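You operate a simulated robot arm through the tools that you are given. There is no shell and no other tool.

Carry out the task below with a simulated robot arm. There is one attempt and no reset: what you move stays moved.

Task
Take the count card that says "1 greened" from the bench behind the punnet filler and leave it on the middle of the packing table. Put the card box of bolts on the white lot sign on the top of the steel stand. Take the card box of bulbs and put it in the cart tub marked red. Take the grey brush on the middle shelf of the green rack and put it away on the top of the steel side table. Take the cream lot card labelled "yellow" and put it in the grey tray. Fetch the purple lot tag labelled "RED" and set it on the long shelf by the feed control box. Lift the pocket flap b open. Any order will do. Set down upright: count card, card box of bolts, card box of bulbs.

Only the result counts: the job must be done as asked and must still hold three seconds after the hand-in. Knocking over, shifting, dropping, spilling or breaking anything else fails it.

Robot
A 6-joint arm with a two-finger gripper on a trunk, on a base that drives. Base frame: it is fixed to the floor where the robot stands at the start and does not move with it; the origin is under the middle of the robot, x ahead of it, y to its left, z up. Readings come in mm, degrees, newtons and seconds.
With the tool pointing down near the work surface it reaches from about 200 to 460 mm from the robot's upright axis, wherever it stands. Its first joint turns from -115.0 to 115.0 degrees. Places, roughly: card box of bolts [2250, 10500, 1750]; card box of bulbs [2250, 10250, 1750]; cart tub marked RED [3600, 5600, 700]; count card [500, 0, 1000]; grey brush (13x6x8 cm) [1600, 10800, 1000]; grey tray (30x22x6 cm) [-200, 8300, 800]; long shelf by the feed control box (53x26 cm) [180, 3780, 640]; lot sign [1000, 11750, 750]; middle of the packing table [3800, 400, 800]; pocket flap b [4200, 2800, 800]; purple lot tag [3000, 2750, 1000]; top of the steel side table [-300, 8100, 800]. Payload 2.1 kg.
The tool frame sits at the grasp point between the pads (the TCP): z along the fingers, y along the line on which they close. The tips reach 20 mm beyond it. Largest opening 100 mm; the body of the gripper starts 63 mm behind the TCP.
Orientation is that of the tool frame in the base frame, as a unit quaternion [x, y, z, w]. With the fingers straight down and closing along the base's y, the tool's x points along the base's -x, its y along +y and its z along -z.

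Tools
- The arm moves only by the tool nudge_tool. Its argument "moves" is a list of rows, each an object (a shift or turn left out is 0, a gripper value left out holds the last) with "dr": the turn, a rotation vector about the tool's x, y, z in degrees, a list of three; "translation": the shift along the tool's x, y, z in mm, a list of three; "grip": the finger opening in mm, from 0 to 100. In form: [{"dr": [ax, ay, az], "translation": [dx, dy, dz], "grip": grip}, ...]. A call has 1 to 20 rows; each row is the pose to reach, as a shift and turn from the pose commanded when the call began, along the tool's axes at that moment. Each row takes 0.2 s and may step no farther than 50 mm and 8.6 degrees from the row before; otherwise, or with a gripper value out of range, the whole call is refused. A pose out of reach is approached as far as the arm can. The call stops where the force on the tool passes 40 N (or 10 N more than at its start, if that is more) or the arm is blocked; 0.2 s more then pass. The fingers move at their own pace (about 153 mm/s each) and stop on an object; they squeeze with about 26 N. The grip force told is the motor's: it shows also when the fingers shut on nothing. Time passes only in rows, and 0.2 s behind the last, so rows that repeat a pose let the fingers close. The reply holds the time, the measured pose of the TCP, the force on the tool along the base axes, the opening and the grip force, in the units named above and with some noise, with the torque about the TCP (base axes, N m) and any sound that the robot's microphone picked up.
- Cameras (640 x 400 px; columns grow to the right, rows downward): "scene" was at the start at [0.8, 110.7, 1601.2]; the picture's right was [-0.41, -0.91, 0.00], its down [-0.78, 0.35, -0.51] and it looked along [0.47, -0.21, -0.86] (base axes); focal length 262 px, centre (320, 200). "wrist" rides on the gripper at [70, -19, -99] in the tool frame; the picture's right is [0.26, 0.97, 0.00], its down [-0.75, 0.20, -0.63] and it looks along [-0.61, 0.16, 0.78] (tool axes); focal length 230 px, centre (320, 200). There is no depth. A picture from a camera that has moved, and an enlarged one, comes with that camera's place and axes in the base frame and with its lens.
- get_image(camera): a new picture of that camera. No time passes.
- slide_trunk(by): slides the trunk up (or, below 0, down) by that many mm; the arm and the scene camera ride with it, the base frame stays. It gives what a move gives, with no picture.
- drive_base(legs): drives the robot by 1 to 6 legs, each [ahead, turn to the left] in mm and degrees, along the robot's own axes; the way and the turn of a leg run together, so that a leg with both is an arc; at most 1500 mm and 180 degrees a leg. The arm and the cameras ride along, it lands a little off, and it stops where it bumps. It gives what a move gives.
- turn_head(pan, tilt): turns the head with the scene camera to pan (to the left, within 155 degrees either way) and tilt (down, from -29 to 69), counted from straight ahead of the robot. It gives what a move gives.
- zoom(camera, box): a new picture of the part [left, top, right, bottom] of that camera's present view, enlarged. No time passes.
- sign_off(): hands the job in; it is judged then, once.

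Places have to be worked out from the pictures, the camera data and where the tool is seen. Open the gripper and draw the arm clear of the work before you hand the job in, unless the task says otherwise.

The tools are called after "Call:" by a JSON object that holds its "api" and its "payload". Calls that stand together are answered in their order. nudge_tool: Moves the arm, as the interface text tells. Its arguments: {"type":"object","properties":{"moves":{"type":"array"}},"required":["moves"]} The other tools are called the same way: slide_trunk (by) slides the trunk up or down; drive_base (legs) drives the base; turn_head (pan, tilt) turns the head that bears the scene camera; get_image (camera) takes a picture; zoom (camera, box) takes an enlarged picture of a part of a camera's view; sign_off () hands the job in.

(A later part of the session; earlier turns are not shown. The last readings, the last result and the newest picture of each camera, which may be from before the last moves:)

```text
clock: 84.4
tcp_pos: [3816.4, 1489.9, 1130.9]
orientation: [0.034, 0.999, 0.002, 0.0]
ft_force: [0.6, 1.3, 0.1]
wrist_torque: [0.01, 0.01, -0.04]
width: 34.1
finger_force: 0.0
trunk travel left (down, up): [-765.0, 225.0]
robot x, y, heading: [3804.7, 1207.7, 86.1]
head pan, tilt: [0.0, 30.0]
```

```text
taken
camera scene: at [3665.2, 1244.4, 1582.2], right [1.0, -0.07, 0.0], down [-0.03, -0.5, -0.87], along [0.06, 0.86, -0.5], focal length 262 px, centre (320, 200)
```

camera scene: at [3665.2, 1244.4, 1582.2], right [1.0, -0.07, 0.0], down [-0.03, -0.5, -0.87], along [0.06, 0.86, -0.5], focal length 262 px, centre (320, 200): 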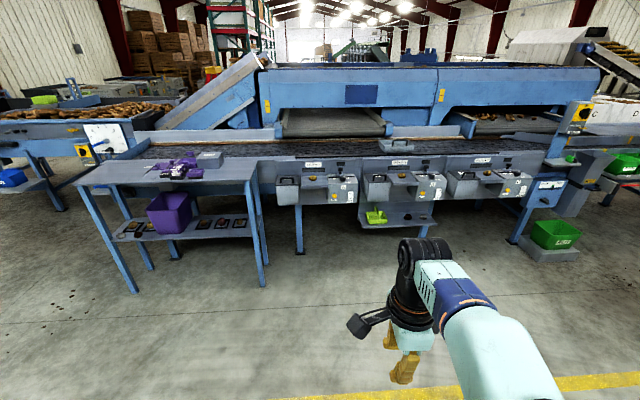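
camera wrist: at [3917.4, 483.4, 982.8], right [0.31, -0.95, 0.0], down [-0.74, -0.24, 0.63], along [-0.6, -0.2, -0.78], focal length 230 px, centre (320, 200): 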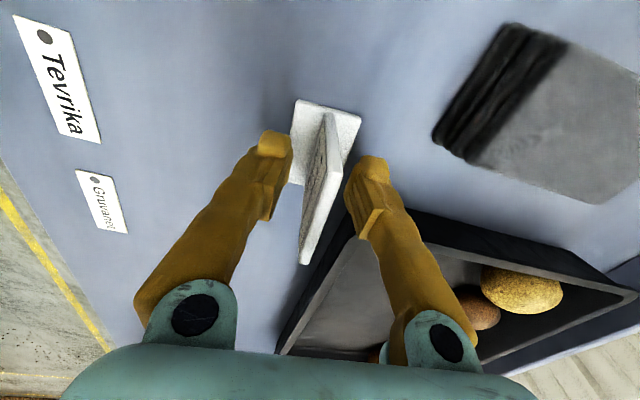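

I see the line with pockets and the stand with purple things. Zooming on both.

Call:
{"api": "zoom", "payload": {"camera": "scene", "box": [260, 130, 560, 240]}}

Call:
{"api": "zoom", "payload": {"camera": "scene", "box": [70, 130, 290, 260]}}

Call:
{"api": "zoom", "payload": {"camera": "scene", "box": [340, 140, 450, 240]}}

```text
2.13 times, centred on (410, 185) of scene
camera zoom: at [3665.2, 1244.4, 1582.2], right [1.0, -0.07, 0.0], down [-0.03, -0.5, -0.87], along [0.06, 0.86, -0.5], focal length 558 px, centre (128, 232)
```

zoom: 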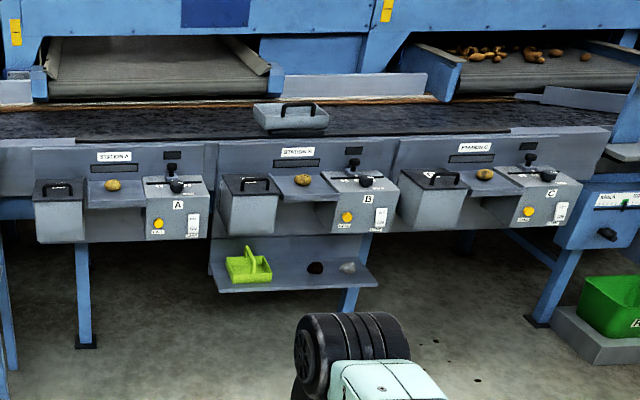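

```text
2.91 times, centred on (180, 195) of scene
camera zoom: at [3665.2, 1244.4, 1582.2], right [1.0, -0.07, 0.0], down [-0.03, -0.5, -0.87], along [0.06, 0.86, -0.5], focal length 761 px, centre (727, 214)
```

zoom: 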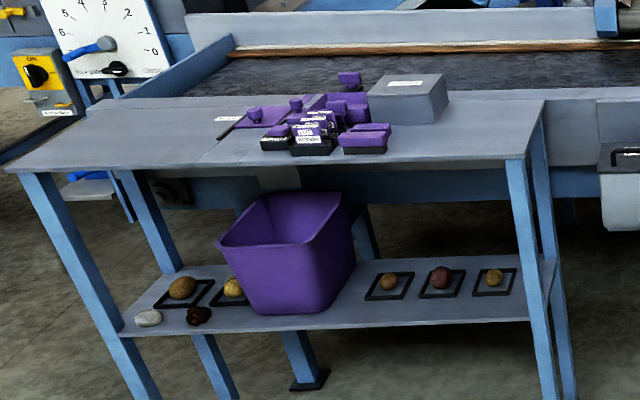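

```text
4.00 times, centred on (395, 190) of scene
camera zoom: at [3665.2, 1244.4, 1582.2], right [1.0, -0.07, 0.0], down [-0.03, -0.5, -0.87], along [0.06, 0.86, -0.5], focal length 1046 px, centre (20, 240)
```

zoom: 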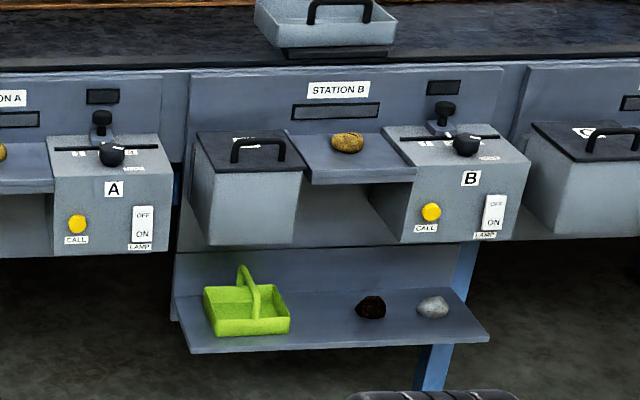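

The pocket with the black handled lid left of station B's panel should be flap b. I drive nearer, to about (4150, 2170), facing the line.

Call:
{"api": "drive_base", "payload": {"legs": [[0, -15], [1010, 0], [0, 18.7]]}}

Call:
{"api": "turn_head", "payload": {"pan": -8, "tilt": 50}}

Call:
{"api": "get_image", "payload": {"camera": "scene"}}

Call:
{"api": "get_image", "payload": {"camera": "wrist"}}

```text
clock: 91.5
tcp_pos: [4114.6, 2449.0, 1130.1]
orientation: [-0.002, 1.0, 0.001, -0.001]
ft_force: [-0.6, -0.4, 0.3]
wrist_torque: [-0.02, -0.02, 0.01]
width: 34.1
finger_force: 0.2
trunk travel left (down, up): [-765.0, 225.0]
robot x, y, heading: [4121.3, 2168.4, 90.3]
head pan, tilt: [0.0, 30.0]
```

```text
clock: 92.3
tcp_pos: [4114.0, 2449.2, 1130.2]
orientation: [-0.002, 1.0, 0.001, 0.0]
ft_force: [0.5, -0.3, 0.3]
wrist_torque: [0.03, 0.0, 0.02]
width: 34.2
finger_force: 0.2
trunk travel left (down, up): [-765.0, 225.0]
robot x, y, heading: [4121.5, 2166.9, 90.0]
head pan, tilt: [-8.0, 50.0]
```

```text
taken
camera scene: at [3991.3, 2179.4, 1552.8], right [0.99, -0.14, 0.0], down [-0.1, -0.76, -0.64], along [0.09, 0.64, -0.77], focal length 262 px, centre (320, 200)
```

scene: 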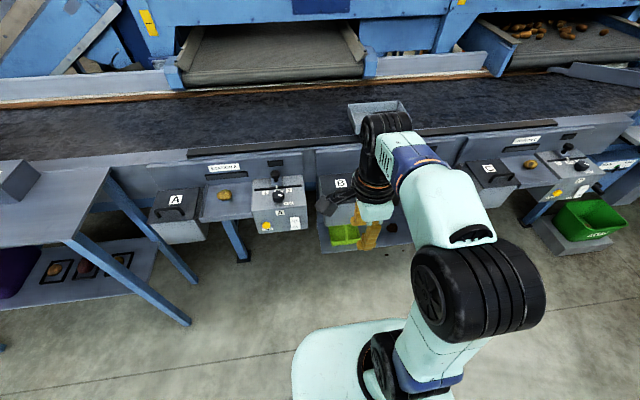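

```text
taken
camera wrist: at [4044.8, 2429.4, 1229.8], right [-0.26, 0.97, 0.0], down [0.75, 0.2, 0.63], along [0.61, 0.17, -0.78], focal length 230 px, centre (320, 200)
```

wrist: 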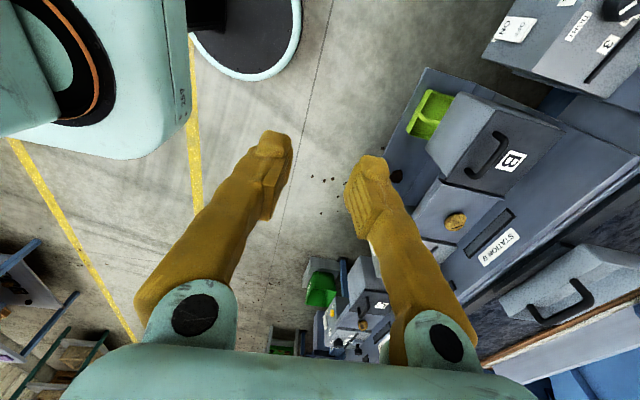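

The lid marked B with its handle is in the wrist view. I zoom in on it and on the scene view.

Call:
{"api": "zoom", "payload": {"camera": "wrist", "box": [380, 70, 580, 210]}}

Call:
{"api": "zoom", "payload": {"camera": "scene", "box": [440, 130, 620, 230]}}

Call:
{"api": "zoom", "payload": {"camera": "scene", "box": [130, 150, 370, 260]}}

```text
2.86 times, centred on (480, 140) of wrist
camera zoom: at [4044.8, 2429.4, 1229.8], right [-0.26, 0.97, 0.0], down [0.75, 0.2, 0.63], along [0.61, 0.17, -0.78], focal length 657 px, centre (-137, 371)
```

zoom: 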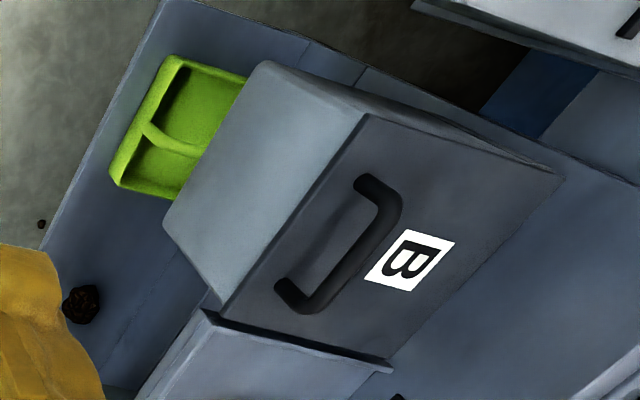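

```text
3.56 times, centred on (530, 180) of scene
camera zoom: at [3991.3, 2179.4, 1552.8], right [0.99, -0.14, 0.0], down [-0.1, -0.76, -0.64], along [0.09, 0.64, -0.77], focal length 930 px, centre (-427, 271)
```

zoom: 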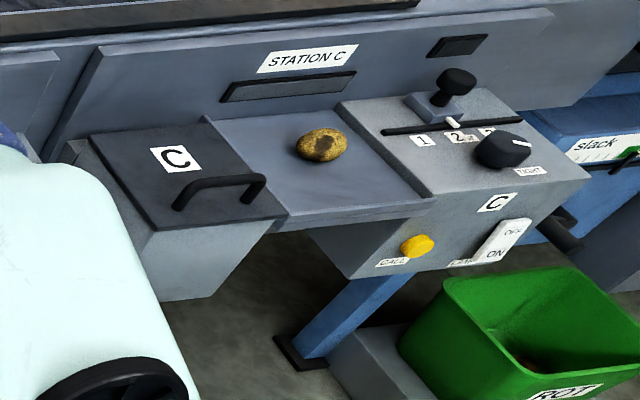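

```text
2.67 times, centred on (250, 205) of scene
camera zoom: at [3991.3, 2179.4, 1552.8], right [0.99, -0.14, 0.0], down [-0.1, -0.76, -0.64], along [0.09, 0.64, -0.77], focal length 698 px, centre (507, 187)
```

zoom: 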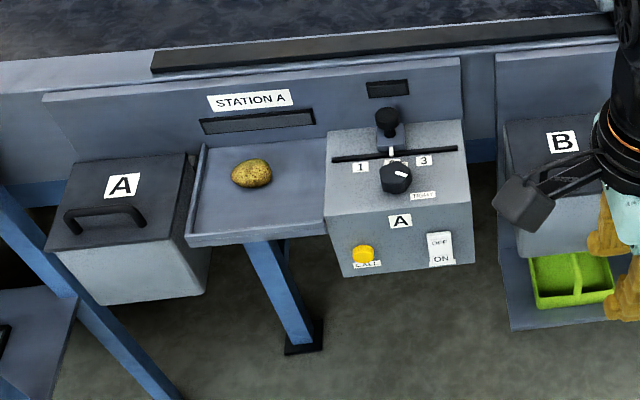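

Lid B is about x 4091–4240, y 2754–2907, z≈825, with a handle bar along x near y≈2786. It looks hinged at the back. I drive 195 mm nearer for a close look.

Call:
{"api": "drive_base", "payload": {"legs": [[195, 0]]}}

Call:
{"api": "nudge_tool", "payload": {"moves": [{"translation": [0, 0, 0], "grip": 60}, {"translation": [0, 0, 30]}, {"translation": [0, 0, 60]}, {"translation": [0, 0, 60]}]}}

Call:
{"api": "get_image", "payload": {"camera": "wrist"}}

Call:
{"api": "turn_head", "payload": {"pan": -8, "tilt": 40}}

Call:
{"api": "get_image", "payload": {"camera": "scene"}}

```text
clock: 94.0
tcp_pos: [4112.5, 2650.6, 1131.6]
orientation: [-0.001, 1.0, 0.002, 0.0]
ft_force: [0.4, 0.5, 0.3]
wrist_torque: [0.01, 0.02, -0.03]
width: 34.2
finger_force: 0.1
trunk travel left (down, up): [-765.0, 225.0]
robot x, y, heading: [4123.2, 2367.5, 90.2]
head pan, tilt: [-8.0, 50.0]
```

```text
clock: 95.0
tcp_pos: [4113.5, 2651.5, 1068.6]
orientation: [0.0, 1.0, 0.002, 0.0]
ft_force: [-0.7, -0.1, -0.5]
wrist_torque: [-0.01, 0.02, 0.01]
width: 60.2
finger_force: 0.1
trunk travel left (down, up): [-765.0, 225.0]
robot x, y, heading: [4122.2, 2368.2, 90.4]
head pan, tilt: [-8.0, 50.0]
```

```text
taken
camera wrist: at [4044.5, 2631.0, 1167.9], right [-0.26, 0.97, 0.0], down [0.75, 0.2, 0.63], along [0.61, 0.17, -0.78], focal length 230 px, centre (320, 200)
```

wrist: 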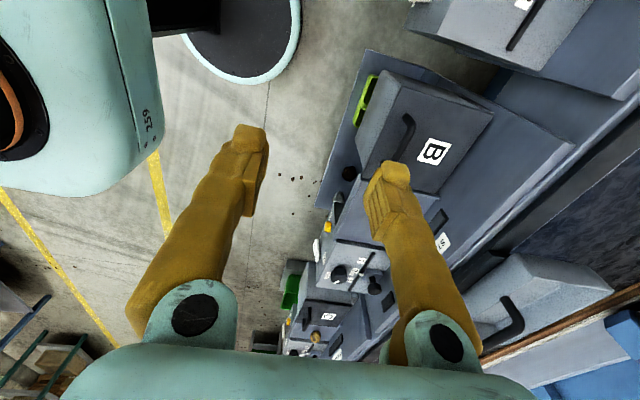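

```text
clock: 95.7
tcp_pos: [4113.3, 2652.1, 1069.3]
orientation: [-0.001, 1.0, 0.001, 0.0]
ft_force: [0.2, 1.0, -0.7]
wrist_torque: [-0.01, -0.02, 0.01]
width: 59.8
finger_force: 0.0
trunk travel left (down, up): [-765.0, 225.0]
robot x, y, heading: [4124.3, 2368.3, 90.1]
head pan, tilt: [-8.0, 40.0]
```

```text
taken
camera scene: at [3992.0, 2390.1, 1566.8], right [0.99, -0.14, 0.0], down [-0.09, -0.64, -0.77], along [0.1, 0.76, -0.64], focal length 262 px, centre (320, 200)
```

scene: 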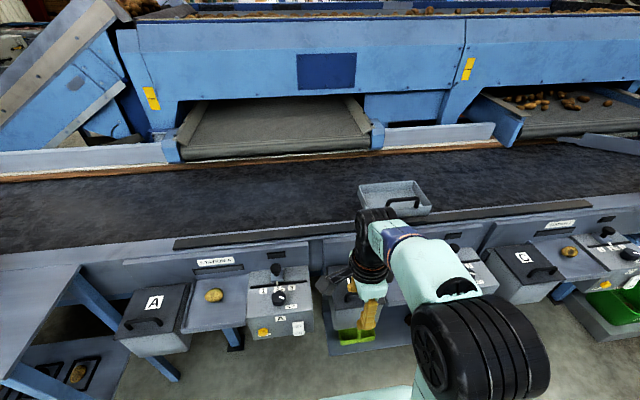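

I zoom on the handle in the wrist view to triangulate its height.

Call:
{"api": "zoom", "payload": {"camera": "wrist", "box": [340, 60, 500, 210]}}

```text
2.67 times, centred on (420, 135) of wrist
camera zoom: at [4044.5, 2631.4, 1168.1], right [-0.26, 0.97, 0.0], down [0.75, 0.2, 0.63], along [0.61, 0.17, -0.78], focal length 614 px, centre (53, 373)
```

zoom: 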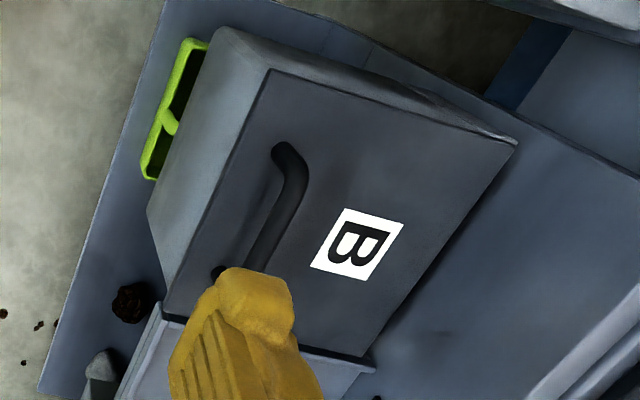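

Triangulated: lid top z≈812, bar at (4169, 2788, 850), about 38 mm above the lid. I move above the bar and descend to TCP z≈857 with the fingers straddling it along y.

Call:
{"api": "nudge_tool", "payload": {"moves": [{"translation": [-28, 45, 0]}, {"translation": [-56, 90, 0]}, {"translation": [-56, 136, 0]}, {"translation": [-56, 136, 45]}, {"translation": [-56, 136, 90]}, {"translation": [-56, 136, 130]}, {"translation": [-56, 136, 150]}, {"translation": [-56, 136, 150]}]}}

Call:
{"api": "get_image", "payload": {"camera": "wrist"}}

```text
refused: row 1 steps farther than a row can; nothing moved
```

```text
taken
camera wrist: at [4044.5, 2631.4, 1168.1], right [-0.26, 0.97, 0.0], down [0.75, 0.2, 0.63], along [0.61, 0.17, -0.78], focal length 230 px, centre (320, 200)
```

wrist: 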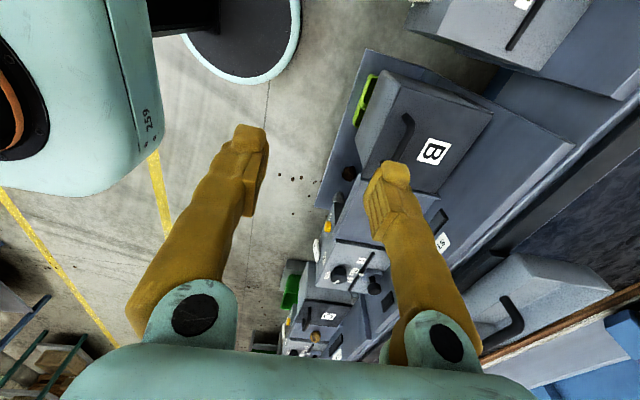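

The step was a little too long; I use shorter steps.

Call:
{"api": "nudge_tool", "payload": {"moves": [{"translation": [-20, 40, 0]}, {"translation": [-40, 80, 0]}, {"translation": [-56, 110, 0]}, {"translation": [-56, 136, 20]}, {"translation": [-56, 136, 60]}, {"translation": [-56, 136, 100]}, {"translation": [-56, 136, 130]}, {"translation": [-56, 136, 150]}, {"translation": [-56, 136, 150]}]}}

Call:
{"api": "get_image", "payload": {"camera": "wrist"}}

```text
clock: 97.7
tcp_pos: [4168.3, 2790.8, 920.8]
orientation: [-0.001, 1.0, 0.002, 0.0]
ft_force: [-0.4, 0.3, 0.7]
wrist_torque: [-0.02, -0.01, 0.04]
width: 60.3
finger_force: 0.2
trunk travel left (down, up): [-765.0, 225.0]
robot x, y, heading: [4122.4, 2366.6, 89.8]
head pan, tilt: [-8.0, 40.0]
```

```text
taken
camera wrist: at [4099.3, 2769.4, 1021.0], right [-0.26, 0.97, 0.0], down [0.75, 0.2, 0.63], along [0.61, 0.17, -0.78], focal length 230 px, centre (320, 200)
```

wrist: 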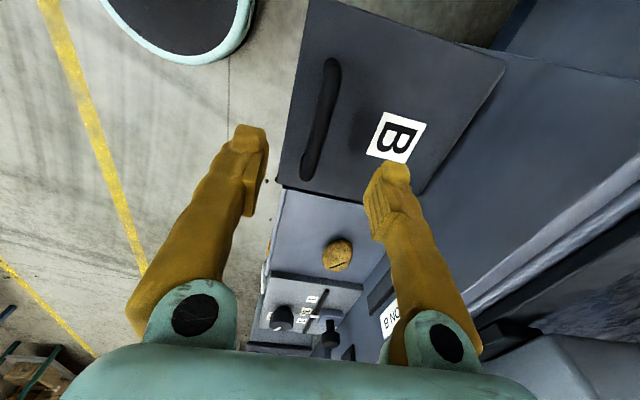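

The bar is centred between the fingers. Descend 64 mm and close.

Call:
{"api": "nudge_tool", "payload": {"moves": [{"translation": [0, -3, 25]}, {"translation": [0, -3, 45]}, {"translation": [0, -3, 58]}, {"translation": [0, -3, 64]}, {"translation": [0, -3, 64]}]}}

Call:
{"api": "get_image", "payload": {"camera": "wrist"}}

```text
clock: 98.9
tcp_pos: [4169.2, 2786.5, 856.5]
orientation: [-0.001, 1.0, 0.003, 0.0]
ft_force: [0.7, 0.6, 0.4]
wrist_torque: [-0.02, 0.0, 0.0]
width: 60.0
finger_force: 0.0
trunk travel left (down, up): [-765.0, 225.0]
robot x, y, heading: [4119.7, 2370.9, 90.1]
head pan, tilt: [-8.0, 40.0]
```

```text
taken
camera wrist: at [4100.1, 2766.7, 956.5], right [-0.26, 0.97, 0.0], down [0.75, 0.2, 0.63], along [0.61, 0.17, -0.78], focal length 230 px, centre (320, 200)
```

wrist: 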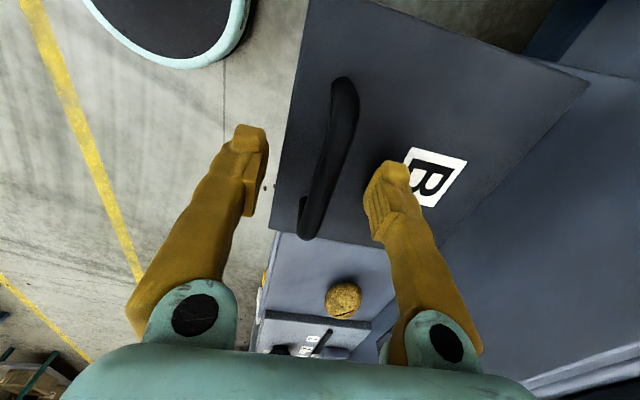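

The bar lies between the pads; close on it.

Call:
{"api": "nudge_tool", "payload": {"moves": [{"grip": 30}, {"grip": 0}, {"grip": 0}, {"grip": 0}]}}

Call:
{"api": "get_image", "payload": {"camera": "wrist"}}

```text
clock: 99.9
tcp_pos: [4169.3, 2785.8, 857.2]
orientation: [-0.001, 1.0, 0.001, 0.0]
ft_force: [0.2, 1.4, 0.0]
wrist_torque: [0.02, 0.0, -0.1]
width: 5.7
finger_force: 31.5
trunk travel left (down, up): [-765.0, 225.0]
robot x, y, heading: [4122.0, 2368.0, 89.8]
head pan, tilt: [-8.0, 40.0]
```

```text
taken
camera wrist: at [4100.1, 2767.2, 956.4], right [-0.26, 0.97, 0.0], down [0.75, 0.2, 0.63], along [0.61, 0.17, -0.78], focal length 230 px, centre (320, 200)
```

wrist: 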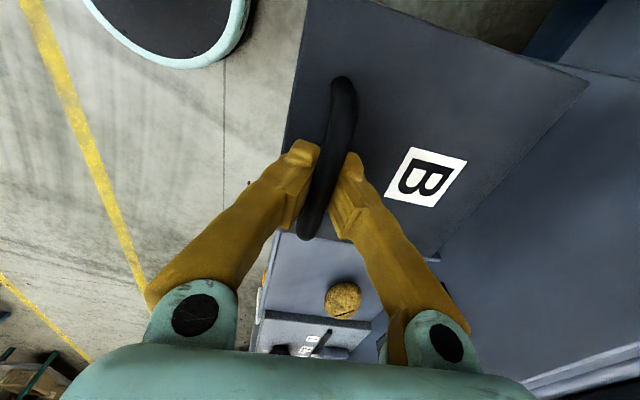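

Gripped. I lift along an arc about the presumed back hinge (y≈2920, z≈812), first 20°, watching the forces.

Call:
{"api": "nudge_tool", "payload": {"moves": [{"translation": [0, 4, -11]}, {"translation": [0, 9, -22]}, {"translation": [0, 15, -33]}, {"translation": [0, 21, -43]}, {"translation": [0, 21, -43]}]}}

Call:
{"api": "get_image", "payload": {"camera": "wrist"}}

```text
clock: 101.1
tcp_pos: [4168.8, 2812.6, 898.1]
orientation: [0.0, 1.0, 0.0, 0.0]
ft_force: [0.7, 15.0, -13.6]
wrist_torque: [-0.07, -0.12, -0.22]
width: 5.8
finger_force: 30.7
trunk travel left (down, up): [-765.0, 225.0]
robot x, y, heading: [4119.5, 2366.9, 90.0]
head pan, tilt: [-8.0, 40.0]
```

```text
taken
camera wrist: at [4100.1, 2792.1, 997.5], right [-0.26, 0.97, 0.0], down [0.75, 0.2, 0.63], along [0.61, 0.16, -0.78], focal length 230 px, centre (320, 200)
```

wrist: 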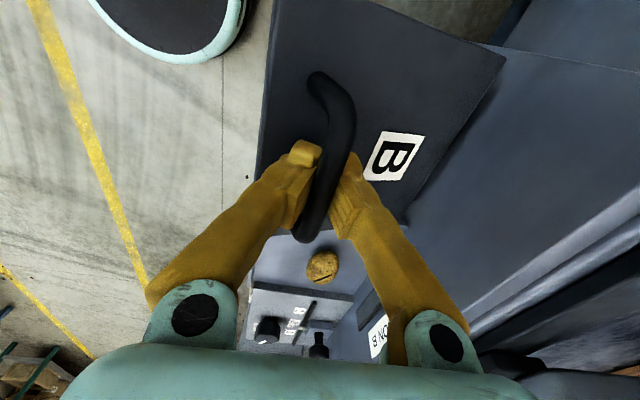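

The lid opens; the sideways force suggests a tighter radius (~118 mm about y≈2896). I continue along the corrected arc.

Call:
{"api": "nudge_tool", "payload": {"moves": [{"translation": [0, 12, -6]}, {"translation": [0, 21.5, -11.4]}, {"translation": [0, 30, -17]}, {"translation": [0, 39.3, -21.7]}, {"translation": [0, 49, -25.5]}, {"translation": [0, 58.5, -28.7]}, {"translation": [0, 58.5, -28.7]}]}}

Call:
{"api": "get_image", "payload": {"camera": "wrist"}}

Call:
{"api": "get_image", "payload": {"camera": "scene"}}

```text
clock: 102.7
tcp_pos: [4167.3, 2848.8, 925.9]
orientation: [0.0, 1.0, 0.001, 0.0]
ft_force: [2.4, 1.8, -4.3]
wrist_torque: [-0.04, -0.04, -0.09]
width: 6.1
finger_force: 29.7
out of reach, approached as far as the arm can: row 5, 6, 7
trunk travel left (down, up): [-765.0, 225.0]
robot x, y, heading: [4125.6, 2367.0, 90.3]
head pan, tilt: [-8.0, 40.0]
```

```text
taken
camera wrist: at [4098.7, 2831.0, 1026.4], right [-0.26, 0.97, 0.0], down [0.75, 0.2, 0.63], along [0.61, 0.16, -0.78], focal length 230 px, centre (320, 200)
```

wrist: 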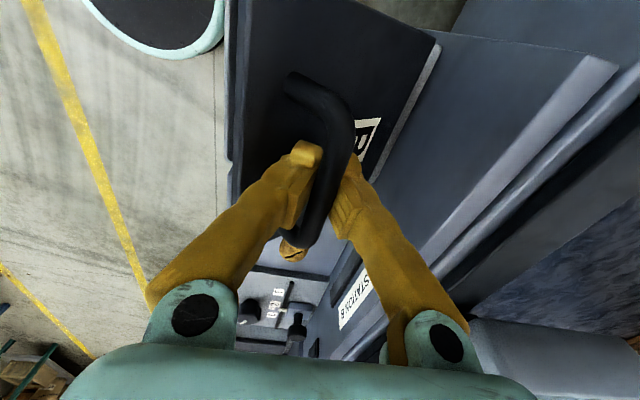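

```text
taken
camera scene: at [3992.7, 2392.5, 1566.9], right [0.99, -0.14, 0.0], down [-0.09, -0.64, -0.77], along [0.1, 0.76, -0.64], focal length 262 px, centre (320, 200)
```

scene: 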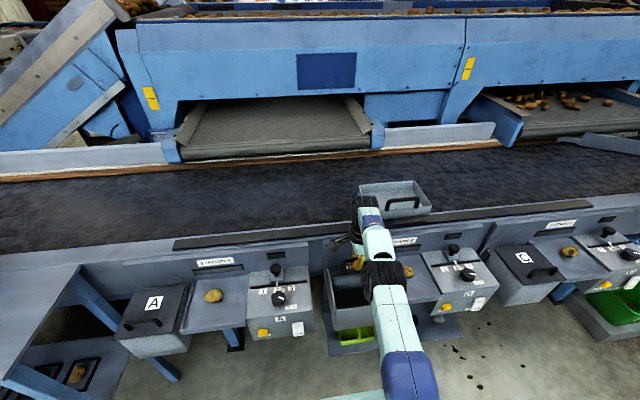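

The arm reaches its limit at about 480 mm with the lid half open, and the remaining arc is nearly horizontal. I drive the base ahead 35 mm to carry the bar further back.

Call:
{"api": "drive_base", "payload": {"legs": [[35, 0]]}}

Call:
{"api": "nudge_tool", "payload": {"moves": [{"translation": [0, 0, 0]}, {"translation": [0, 0, 0]}]}}

Call:
{"api": "get_image", "payload": {"camera": "wrist"}}

Call:
{"api": "get_image", "payload": {"camera": "scene"}}

```text
clock: 103.5
tcp_pos: [4167.8, 2879.7, 930.3]
orientation: [-0.001, 1.0, 0.004, 0.0]
ft_force: [0.6, -1.1, 0.4]
wrist_torque: [0.05, 0.03, -0.04]
width: 0.0
finger_force: 29.5
trunk travel left (down, up): [-765.0, 225.0]
robot x, y, heading: [4121.3, 2402.6, 89.9]
head pan, tilt: [-8.0, 40.0]
```

```text
clock: 104.1
tcp_pos: [4167.9, 2883.9, 928.5]
orientation: [-0.001, 1.0, 0.001, 0.0]
ft_force: [-0.6, -0.5, 0.0]
wrist_torque: [0.03, 0.0, 0.02]
width: 0.1
finger_force: 29.2
trunk travel left (down, up): [-765.0, 225.0]
robot x, y, heading: [4121.6, 2402.1, 90.2]
head pan, tilt: [-8.0, 40.0]
```

```text
taken
camera wrist: at [4098.5, 2863.1, 1027.7], right [-0.26, 0.97, 0.0], down [0.75, 0.2, 0.63], along [0.61, 0.17, -0.78], focal length 230 px, centre (320, 200)
```

wrist: 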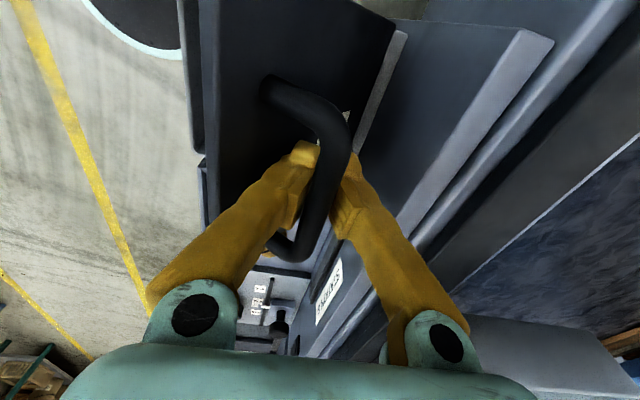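

```text
taken
camera scene: at [3992.0, 2423.4, 1566.9], right [0.99, -0.14, 0.0], down [-0.09, -0.64, -0.77], along [0.11, 0.76, -0.64], focal length 262 px, centre (320, 200)
```

scene: 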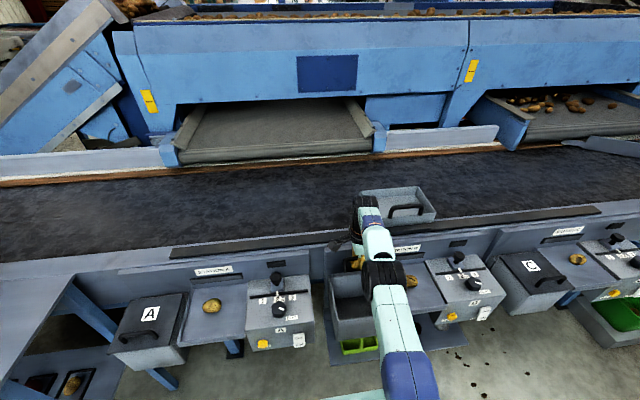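

The pads closed below the bar, so it's now captured in the V above the pads like a hook, and the lid stands fairly high. I look closer.

Call:
{"api": "zoom", "payload": {"camera": "scene", "box": [300, 200, 460, 360]}}

Call:
{"api": "zoom", "payload": {"camera": "wrist", "box": [180, 0, 580, 300]}}

```text
2.50 times, centred on (380, 280) of scene
camera zoom: at [3992.0, 2423.4, 1566.9], right [0.99, -0.14, 0.0], down [-0.09, -0.64, -0.77], along [0.11, 0.76, -0.64], focal length 654 px, centre (170, 0)
```

zoom: 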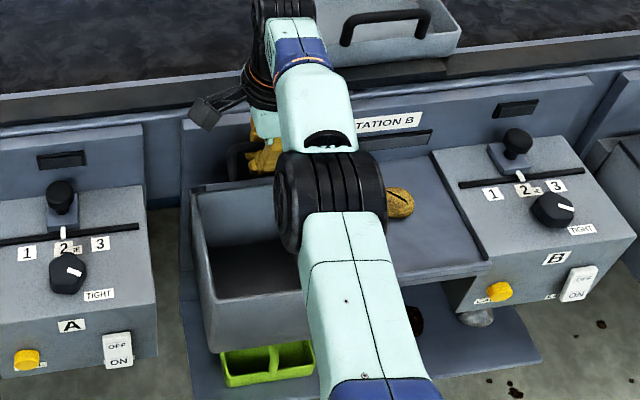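

```text
1.33 times, centred on (380, 150) of wrist
camera zoom: at [4098.5, 2863.1, 1027.7], right [-0.26, 0.97, 0.0], down [0.75, 0.2, 0.63], along [0.61, 0.17, -0.78], focal length 307 px, centre (240, 267)
```

zoom: 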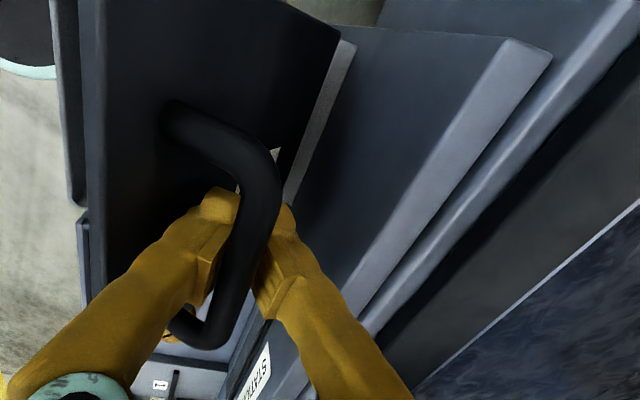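

The lid stands at roughly 60°, bar captured. I drive another 25 mm ahead to bring it close to upright.

Call:
{"api": "drive_base", "payload": {"legs": [[25, 0]]}}

Call:
{"api": "nudge_tool", "payload": {"moves": [{"translation": [0, 0, 0]}, {"translation": [0, 0, 0]}]}}

Call:
{"api": "get_image", "payload": {"camera": "wrist"}}

Call:
{"api": "zoom", "payload": {"camera": "scene", "box": [300, 200, 460, 360]}}

```text
clock: 104.9
tcp_pos: [4168.3, 2904.6, 928.4]
orientation: [0.0, 1.0, 0.004, 0.0]
ft_force: [0.2, 0.0, 1.1]
wrist_torque: [0.07, 0.0, -0.01]
width: 0.1
finger_force: 29.4
trunk travel left (down, up): [-765.0, 225.0]
robot x, y, heading: [4126.1, 2426.3, 90.1]
head pan, tilt: [-8.0, 40.0]
```

```text
clock: 105.5
tcp_pos: [4167.8, 2907.7, 928.3]
orientation: [-0.001, 1.0, 0.002, 0.0]
ft_force: [-0.1, 0.1, 0.1]
wrist_torque: [0.0, -0.05, 0.04]
width: 0.0
finger_force: 29.9
trunk travel left (down, up): [-765.0, 225.0]
robot x, y, heading: [4120.3, 2428.5, 90.2]
head pan, tilt: [-8.0, 40.0]
```

```text
taken
camera wrist: at [4098.7, 2888.5, 1027.5], right [-0.26, 0.97, 0.0], down [0.75, 0.2, 0.63], along [0.61, 0.17, -0.78], focal length 230 px, centre (320, 200)
```

wrist: 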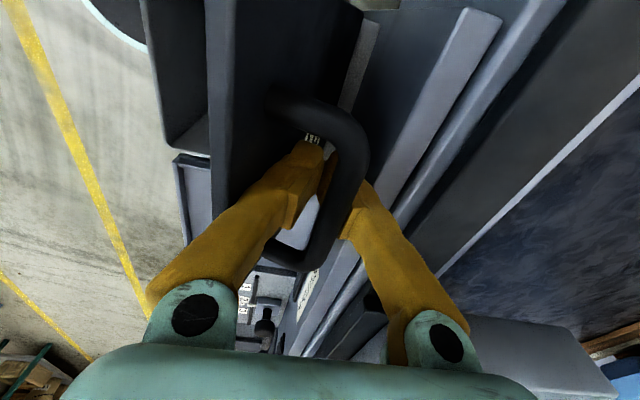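

```text
2.50 times, centred on (380, 280) of scene
camera zoom: at [3992.0, 2449.0, 1566.9], right [0.99, -0.14, 0.0], down [-0.09, -0.64, -0.77], along [0.11, 0.76, -0.64], focal length 654 px, centre (170, 0)
```

zoom: 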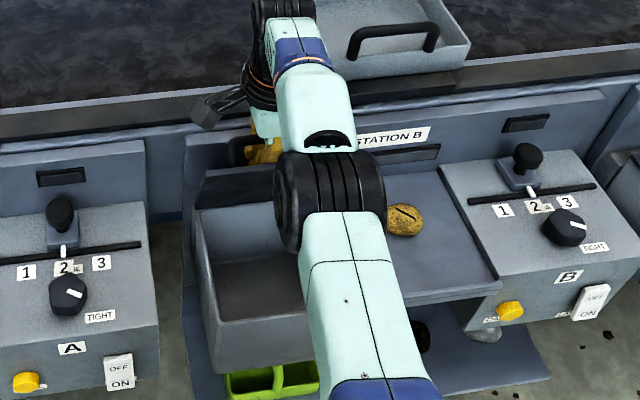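

No resistance, lid near 80°. Another 25 mm to lean it back against its stop.

Call:
{"api": "drive_base", "payload": {"legs": [[25, 0]]}}

Call:
{"api": "nudge_tool", "payload": {"moves": [{"translation": [0, 0, 0]}, {"translation": [0, 0, 0]}]}}

Call:
{"api": "get_image", "payload": {"camera": "wrist"}}

Call:
{"api": "zoom", "payload": {"camera": "scene", "box": [300, 200, 460, 360]}}

```text
clock: 106.5
tcp_pos: [4168.3, 2927.9, 927.8]
orientation: [-0.001, 1.0, -0.006, 0.0]
ft_force: [-0.1, -3.2, 2.9]
wrist_torque: [-0.03, 0.01, 0.01]
width: 0.0
finger_force: 29.3
trunk travel left (down, up): [-765.0, 225.0]
robot x, y, heading: [4116.5, 2454.2, 89.9]
head pan, tilt: [-8.0, 40.0]
stopped in leg 1: the force on the tool passed its limit at 53 N (the readings are from after the stop); the commanded pose is now the measured one
```

```text
clock: 107.1
tcp_pos: [4167.8, 2926.9, 928.8]
orientation: [-0.001, 1.0, -0.006, 0.0]
ft_force: [0.4, -4.1, 1.9]
wrist_torque: [-0.03, -0.07, 0.02]
width: 0.0
finger_force: 29.4
trunk travel left (down, up): [-765.0, 225.0]
robot x, y, heading: [4117.8, 2453.0, 90.1]
head pan, tilt: [-8.0, 40.0]
```

```text
taken
camera wrist: at [4098.8, 2910.0, 1028.7], right [-0.26, 0.97, -0.01], down [0.75, 0.21, 0.63], along [0.61, 0.15, -0.78], focal length 230 px, centre (320, 200)
```

wrist: 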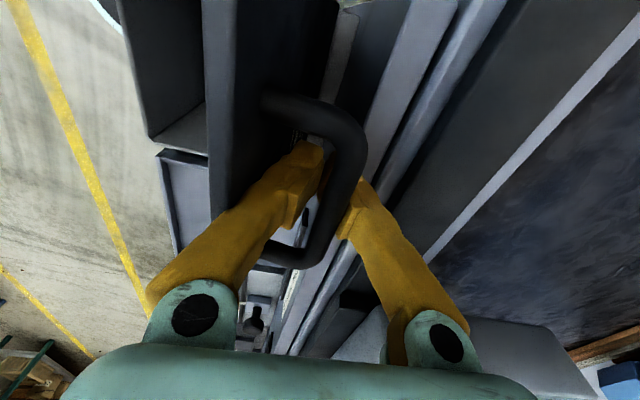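

```text
2.50 times, centred on (380, 280) of scene
camera zoom: at [3991.8, 2472.0, 1566.9], right [0.99, -0.14, 0.0], down [-0.09, -0.64, -0.77], along [0.11, 0.76, -0.64], focal length 654 px, centre (170, 0)
```

zoom: 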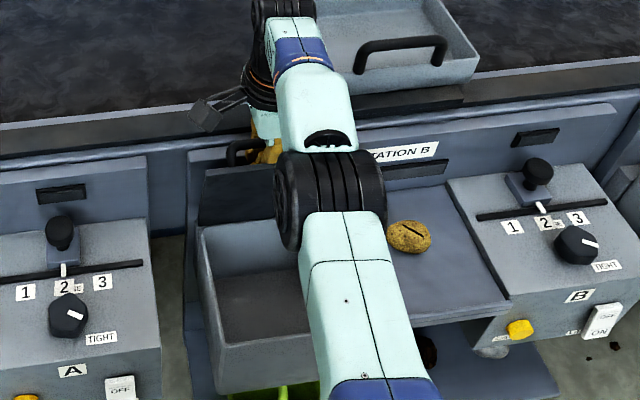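

The lid has come against something (handle or finger at the panel), standing about upright. I open the fingers slightly to free the bar and check that the lid stays.

Call:
{"api": "nudge_tool", "payload": {"moves": [{"translation": [0, -2, 0], "grip": 8}, {"translation": [0, -2, 0], "grip": 16}, {"translation": [0, -2, 0], "grip": 24}, {"translation": [0, -2, 0], "grip": 24}, {"translation": [0, -2, 0], "grip": 24}]}}

Call:
{"api": "get_image", "payload": {"camera": "wrist"}}

```text
clock: 108.3
tcp_pos: [4166.7, 2923.0, 931.5]
orientation: [-0.002, 1.0, -0.004, 0.0]
ft_force: [0.8, -17.0, -0.3]
wrist_torque: [-0.31, 0.0, -0.04]
width: 11.6
finger_force: 0.0
trunk travel left (down, up): [-765.0, 225.0]
robot x, y, heading: [4121.8, 2451.2, 90.0]
head pan, tilt: [-8.0, 40.0]
```

```text
taken
camera wrist: at [4098.7, 2904.1, 1030.8], right [-0.26, 0.97, -0.01], down [0.75, 0.21, 0.63], along [0.61, 0.16, -0.78], focal length 230 px, centre (320, 200)
```

wrist: 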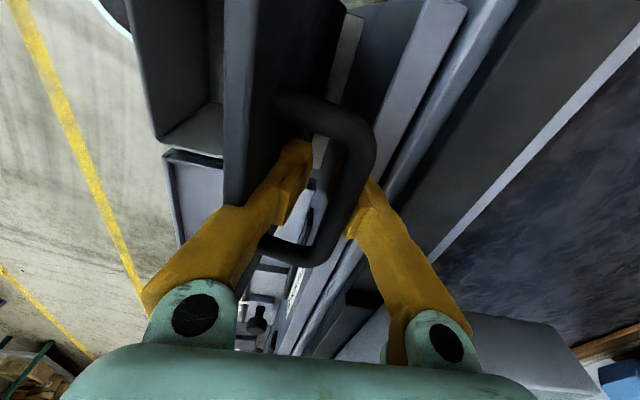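

The rear finger touches the panel, leaving an 11.6 mm gap. I try raising straight up slowly so the bar passes out between the pads.

Call:
{"api": "nudge_tool", "payload": {"moves": [{"translation": [0, 0, -5], "grip": 24}, {"translation": [0, 0, -10]}, {"translation": [0, 0, -15]}, {"translation": [0, 0, -20]}, {"translation": [0, 0, -20]}]}}

Call:
{"api": "get_image", "payload": {"camera": "wrist"}}

```text
clock: 109.5
tcp_pos: [4168.3, 2928.3, 946.3]
orientation: [-0.001, 1.0, -0.007, 0.0]
ft_force: [0.3, 0.0, -0.3]
wrist_torque: [0.02, 0.01, -0.05]
width: 23.3
finger_force: 0.0
trunk travel left (down, up): [-765.0, 225.0]
robot x, y, heading: [4119.8, 2450.9, 89.9]
head pan, tilt: [-8.0, 40.0]
```

```text
taken
camera wrist: at [4098.9, 2909.6, 1047.1], right [-0.26, 0.97, -0.01], down [0.75, 0.21, 0.63], along [0.61, 0.15, -0.78], focal length 230 px, centre (320, 200)
```

wrist: 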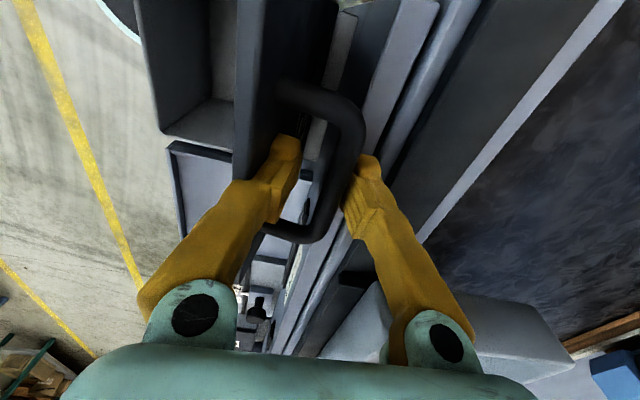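

Freed: gap 23 mm, no force, lid upright. I keep raising.

Call:
{"api": "nudge_tool", "payload": {"moves": [{"translation": [0, 0, -15]}, {"translation": [0, 0, -30]}, {"translation": [0, 0, -50]}, {"translation": [0, 0, -70]}, {"translation": [0, 0, -90]}, {"translation": [0, 0, -90]}]}}

Call:
{"api": "get_image", "payload": {"camera": "wrist"}}

Call:
{"api": "zoom", "payload": {"camera": "scene", "box": [300, 200, 460, 360]}}

```text
clock: 110.9
tcp_pos: [4164.0, 2912.6, 1032.6]
orientation: [-0.002, 1.0, -0.007, 0.0]
ft_force: [-0.4, -0.7, -0.5]
wrist_torque: [0.0, 0.06, 0.02]
width: 23.8
finger_force: 0.0
out of reach, approached as far as the arm can: row 2, 3, 4, 5, 6
trunk travel left (down, up): [-765.0, 225.0]
robot x, y, heading: [4120.7, 2451.9, 90.1]
head pan, tilt: [-8.0, 40.0]
```

```text
taken
camera wrist: at [4095.1, 2894.6, 1131.9], right [-0.26, 0.97, -0.01], down [0.75, 0.21, 0.63], along [0.61, 0.15, -0.78], focal length 230 px, centre (320, 200)
```

wrist: 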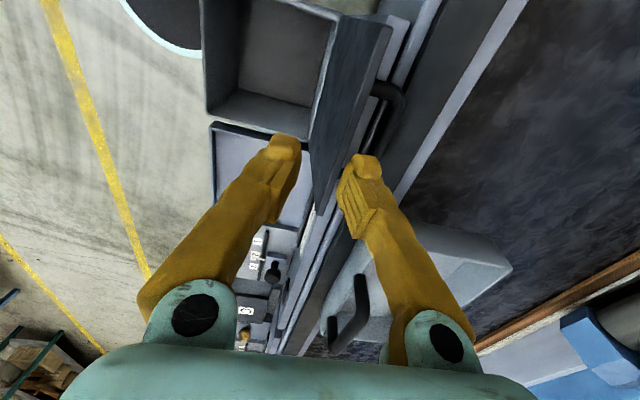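

```text
2.50 times, centred on (380, 280) of scene
camera zoom: at [3992.0, 2474.5, 1566.9], right [0.99, -0.14, 0.0], down [-0.09, -0.64, -0.77], along [0.11, 0.76, -0.64], focal length 654 px, centre (170, 0)
```

zoom: 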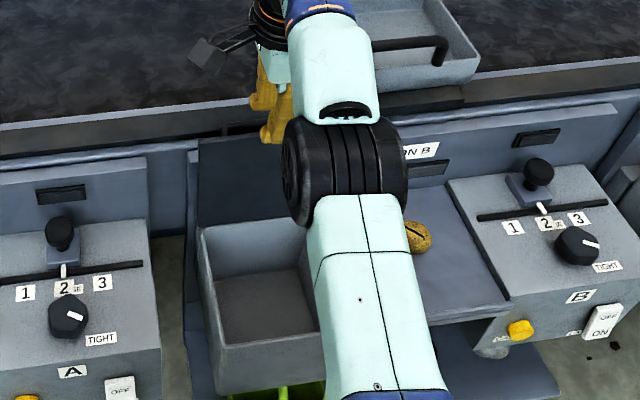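

The lid leans back open past upright and stays. I draw the arm back and back the base off.

Call:
{"api": "nudge_tool", "payload": {"moves": [{"translation": [0, -30, -70]}, {"translation": [0, -60, -70]}, {"translation": [0, -100, -70]}, {"translation": [0, -140, -70]}, {"translation": [0, -180, -70]}, {"translation": [0, -180, -70]}]}}

Call:
{"api": "drive_base", "payload": {"legs": [[-250, 0]]}}

Call:
{"api": "turn_head", "payload": {"pan": 0, "tilt": 40}}

Call:
{"api": "get_image", "payload": {"camera": "scene"}}

Call:
{"api": "zoom", "payload": {"camera": "scene", "box": [260, 140, 500, 300]}}

```text
refused: row 1 steps farther than a row can; nothing moved
```

```text
clock: 112.7
tcp_pos: [4167.3, 2665.3, 1031.4]
orientation: [0.002, 1.0, -0.007, 0.0]
ft_force: [0.2, -0.2, 0.6]
wrist_torque: [-0.01, -0.02, -0.03]
width: 24.0
finger_force: 0.1
trunk travel left (down, up): [-765.0, 225.0]
robot x, y, heading: [4121.7, 2207.0, 89.6]
head pan, tilt: [-8.0, 40.0]
```

```text
clock: 113.4
tcp_pos: [4166.7, 2663.0, 1030.5]
orientation: [0.002, 1.0, -0.006, -0.001]
ft_force: [0.6, -0.5, 0.4]
wrist_torque: [-0.01, -0.03, -0.01]
width: 24.1
finger_force: 0.0
trunk travel left (down, up): [-765.0, 225.0]
robot x, y, heading: [4120.1, 2205.7, 89.5]
head pan, tilt: [0.0, 40.0]
```

```text
taken
camera scene: at [3979.7, 2228.0, 1566.9], right [1.0, -0.01, 0.0], down [0.0, -0.64, -0.77], along [0.01, 0.77, -0.64], focal length 262 px, centre (320, 200)
```

scene: 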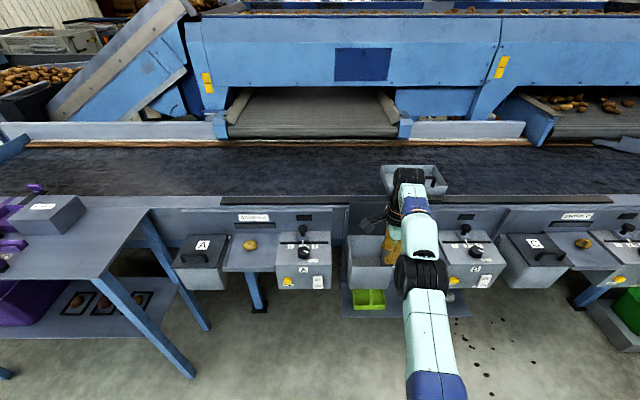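

```text
2.50 times, centred on (380, 220) of scene
camera zoom: at [3979.7, 2228.0, 1566.9], right [1.0, -0.01, 0.0], down [0.0, -0.64, -0.77], along [0.01, 0.77, -0.64], focal length 654 px, centre (170, 150)
```

zoom: 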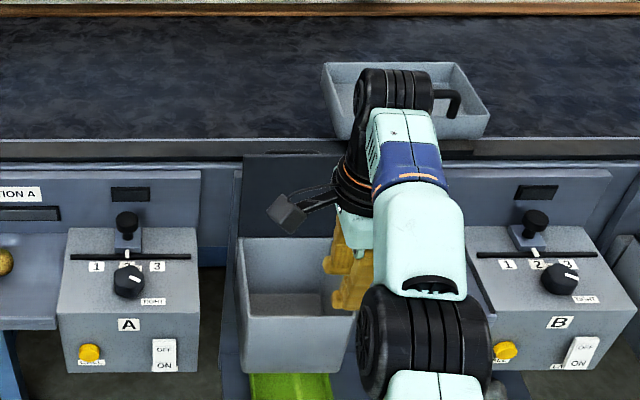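

Flap b stays open past upright. I fold the arm in and drive over to the stand with the purple tags.

Call:
{"api": "nudge_tool", "payload": {"moves": [{"translation": [0, -20, -10]}, {"translation": [0, -50, -30]}, {"translation": [0, -90, -50]}, {"translation": [0, -130, -70]}, {"translation": [0, -170, -90]}, {"translation": [0, -170, -90]}]}}

Call:
{"api": "drive_base", "payload": {"legs": [[0, 90], [1090, 0], [0, -90]]}}

Call:
{"api": "turn_head", "payload": {"pan": 0, "tilt": 45}}

Call:
{"api": "get_image", "payload": {"camera": "scene"}}

Call:
{"api": "get_image", "payload": {"camera": "wrist"}}

```text
clock: 114.8
tcp_pos: [4167.1, 2495.6, 1123.8]
orientation: [0.003, 1.0, -0.007, 0.0]
ft_force: [0.0, -0.2, -0.8]
wrist_torque: [-0.02, 0.02, 0.01]
width: 23.9
finger_force: 0.0
trunk travel left (down, up): [-765.0, 225.0]
robot x, y, heading: [4123.2, 2204.1, 89.4]
head pan, tilt: [0.0, 40.0]
```

```text
clock: 128.0
tcp_pos: [3101.3, 2511.3, 1123.8]
orientation: [0.016, 1.0, -0.007, -0.001]
ft_force: [-0.3, -1.2, -0.3]
wrist_torque: [-0.03, 0.03, 0.01]
width: 24.1
finger_force: 0.1
trunk travel left (down, up): [-765.0, 225.0]
robot x, y, heading: [3047.2, 2222.7, 88.3]
head pan, tilt: [0.0, 40.0]
```

```text
clock: 128.6
tcp_pos: [3101.0, 2512.0, 1123.1]
orientation: [0.016, 1.0, -0.007, 0.001]
ft_force: [0.1, -0.3, -0.5]
wrist_torque: [-0.03, 0.0, -0.02]
width: 23.8
finger_force: 0.0
trunk travel left (down, up): [-765.0, 225.0]
robot x, y, heading: [3048.3, 2221.5, 88.1]
head pan, tilt: [0.0, 45.0]
```

```text
taken
camera scene: at [2907.0, 2246.3, 1559.6], right [1.0, -0.03, 0.0], down [-0.02, -0.71, -0.71], along [0.02, 0.71, -0.71], focal length 262 px, centre (320, 200)
```

scene: 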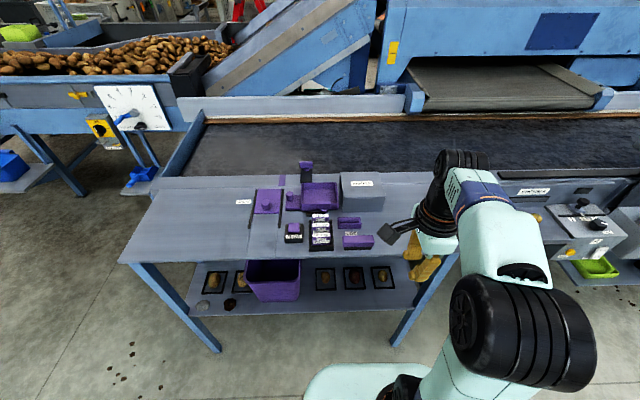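

```text
taken
camera wrist: at [3031.8, 2495.6, 1223.8], right [-0.23, 0.97, -0.01], down [0.76, 0.18, 0.63], along [0.61, 0.13, -0.78], focal length 230 px, centre (320, 200)
```

wrist: 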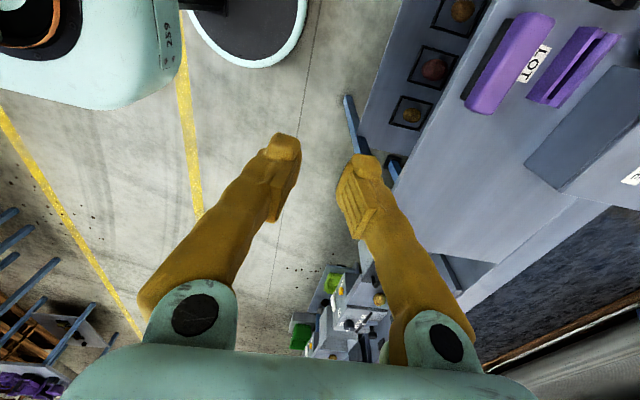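

I can see the purple items on the stand; zooming to read the tags.

Call:
{"api": "zoom", "payload": {"camera": "scene", "box": [220, 150, 420, 270]}}

Call:
{"api": "zoom", "payload": {"camera": "scene", "box": [275, 200, 385, 260]}}

```text
3.20 times, centred on (320, 210) of scene
camera zoom: at [2907.0, 2246.3, 1559.6], right [1.0, -0.03, 0.0], down [-0.02, -0.71, -0.71], along [0.02, 0.71, -0.71], focal length 837 px, centre (320, 168)
```

zoom: 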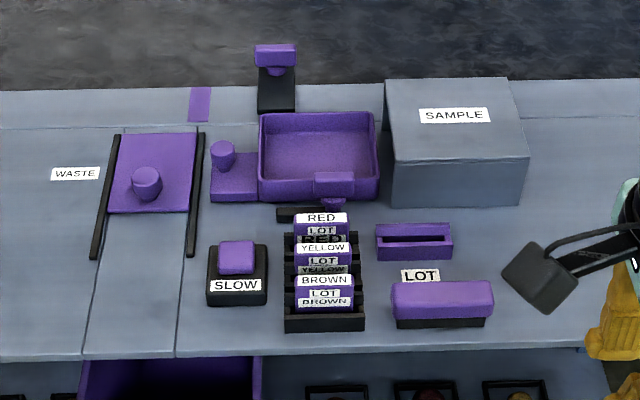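

```text
5.82 times, centred on (330, 230) of scene
camera zoom: at [2907.0, 2246.3, 1559.6], right [1.0, -0.03, 0.0], down [-0.02, -0.71, -0.71], along [0.02, 0.71, -0.71], focal length 1522 px, centre (262, 26)
```

zoom: 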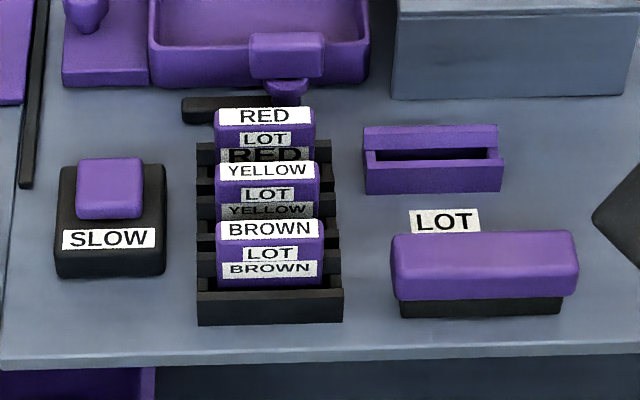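

Tags stand in a black rack: RED at the back (~x 2926, y 2754), stand top at z≈934. I move closer, raise the trunk, and turn the tool so the camera looks forward over the tags.

Call:
{"api": "drive_base", "payload": {"legs": [[120, 0]]}}

Call:
{"api": "slide_trunk", "payload": {"by": 60}}

Call:
{"api": "nudge_tool", "payload": {"moves": [{"translation": [20, 0, 0], "dr": [0, 0, -8.5]}, {"translation": [40, 0, 0], "dr": [0, 0, -17]}, {"translation": [60, 0, 0], "dr": [0, 0, -25.5]}, {"translation": [80, 0, 0], "dr": [0, 0, -34]}, {"translation": [100, 0, 0], "dr": [0, 0, -42]}, {"translation": [120, 0, 0], "dr": [0, 0, -50]}, {"translation": [140, 0, 0], "dr": [0, 0, -58]}, {"translation": [160, 0, 0], "dr": [0, 0, -66]}, {"translation": [173, 0, 0], "dr": [0, 0, -74]}, {"translation": [173, 0, 0], "dr": [0, 0, -82]}, {"translation": [173, 0, 0], "dr": [0, 0, -90]}, {"translation": [173, 0, 0], "dr": [0, 0, -91.8]}, {"translation": [173, 0, 0], "dr": [0, 0, -91.8], "grip": 90}, {"translation": [173, 0, 0], "dr": [0, 0, -91.8], "grip": 90}]}}

Call:
{"api": "get_image", "payload": {"camera": "wrist"}}

Call:
{"api": "get_image", "payload": {"camera": "scene"}}

```text
clock: 129.9
tcp_pos: [3105.2, 2632.0, 1123.8]
orientation: [0.016, 1.0, -0.006, 0.0]
ft_force: [-1.0, 0.4, 0.5]
wrist_torque: [-0.01, 0.02, 0.0]
width: 24.0
finger_force: 0.1
trunk travel left (down, up): [-765.0, 225.0]
robot x, y, heading: [3050.2, 2345.1, 88.2]
head pan, tilt: [0.0, 45.0]
```

```text
clock: 130.9
tcp_pos: [3104.2, 2633.5, 1184.0]
orientation: [0.016, 1.0, -0.006, 0.0]
ft_force: [-0.8, 0.5, 0.1]
wrist_torque: [-0.01, 0.03, -0.01]
width: 24.2
finger_force: 0.0
trunk travel left (down, up): [-825.0, 165.0]
robot x, y, heading: [3050.6, 2344.1, 88.2]
head pan, tilt: [0.0, 45.0]
```

```text
clock: 133.9
tcp_pos: [2932.6, 2636.5, 1184.4]
orientation: [0.707, -0.707, 0.005, 0.006]
ft_force: [-0.2, 0.0, -1.0]
wrist_torque: [0.0, -0.03, 0.01]
width: 90.2
finger_force: 0.1
trunk travel left (down, up): [-825.0, 165.0]
robot x, y, heading: [3055.0, 2342.2, 88.4]
head pan, tilt: [0.0, 45.0]
```

```text
taken
camera wrist: at [2951.1, 2568.3, 1284.7], right [-0.97, -0.26, 0.0], down [-0.2, 0.76, 0.62], along [-0.16, 0.6, -0.78], focal length 230 px, centre (320, 200)
```

wrist: 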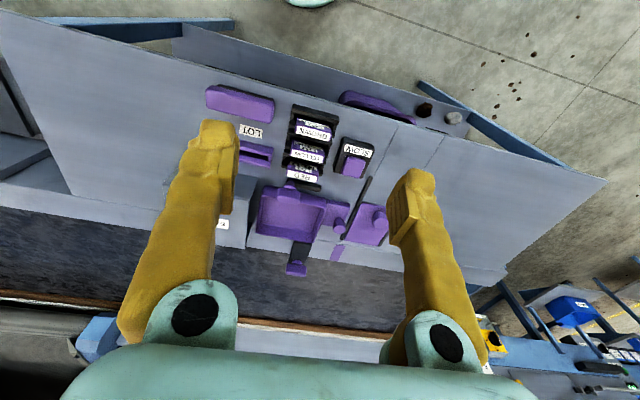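

```text
taken
camera scene: at [2910.7, 2367.7, 1619.6], right [1.0, -0.03, 0.0], down [-0.02, -0.71, -0.71], along [0.02, 0.71, -0.71], focal length 262 px, centre (320, 200)
```

scene: 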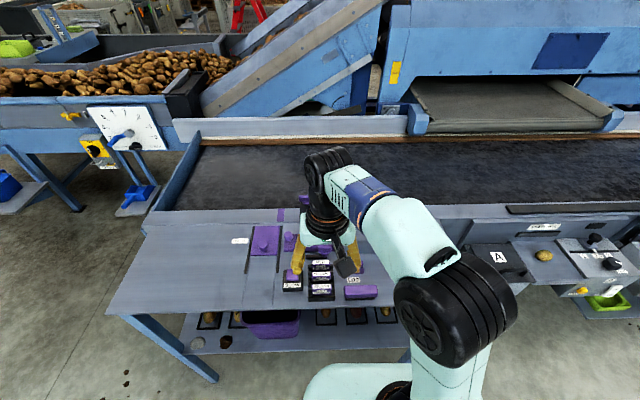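

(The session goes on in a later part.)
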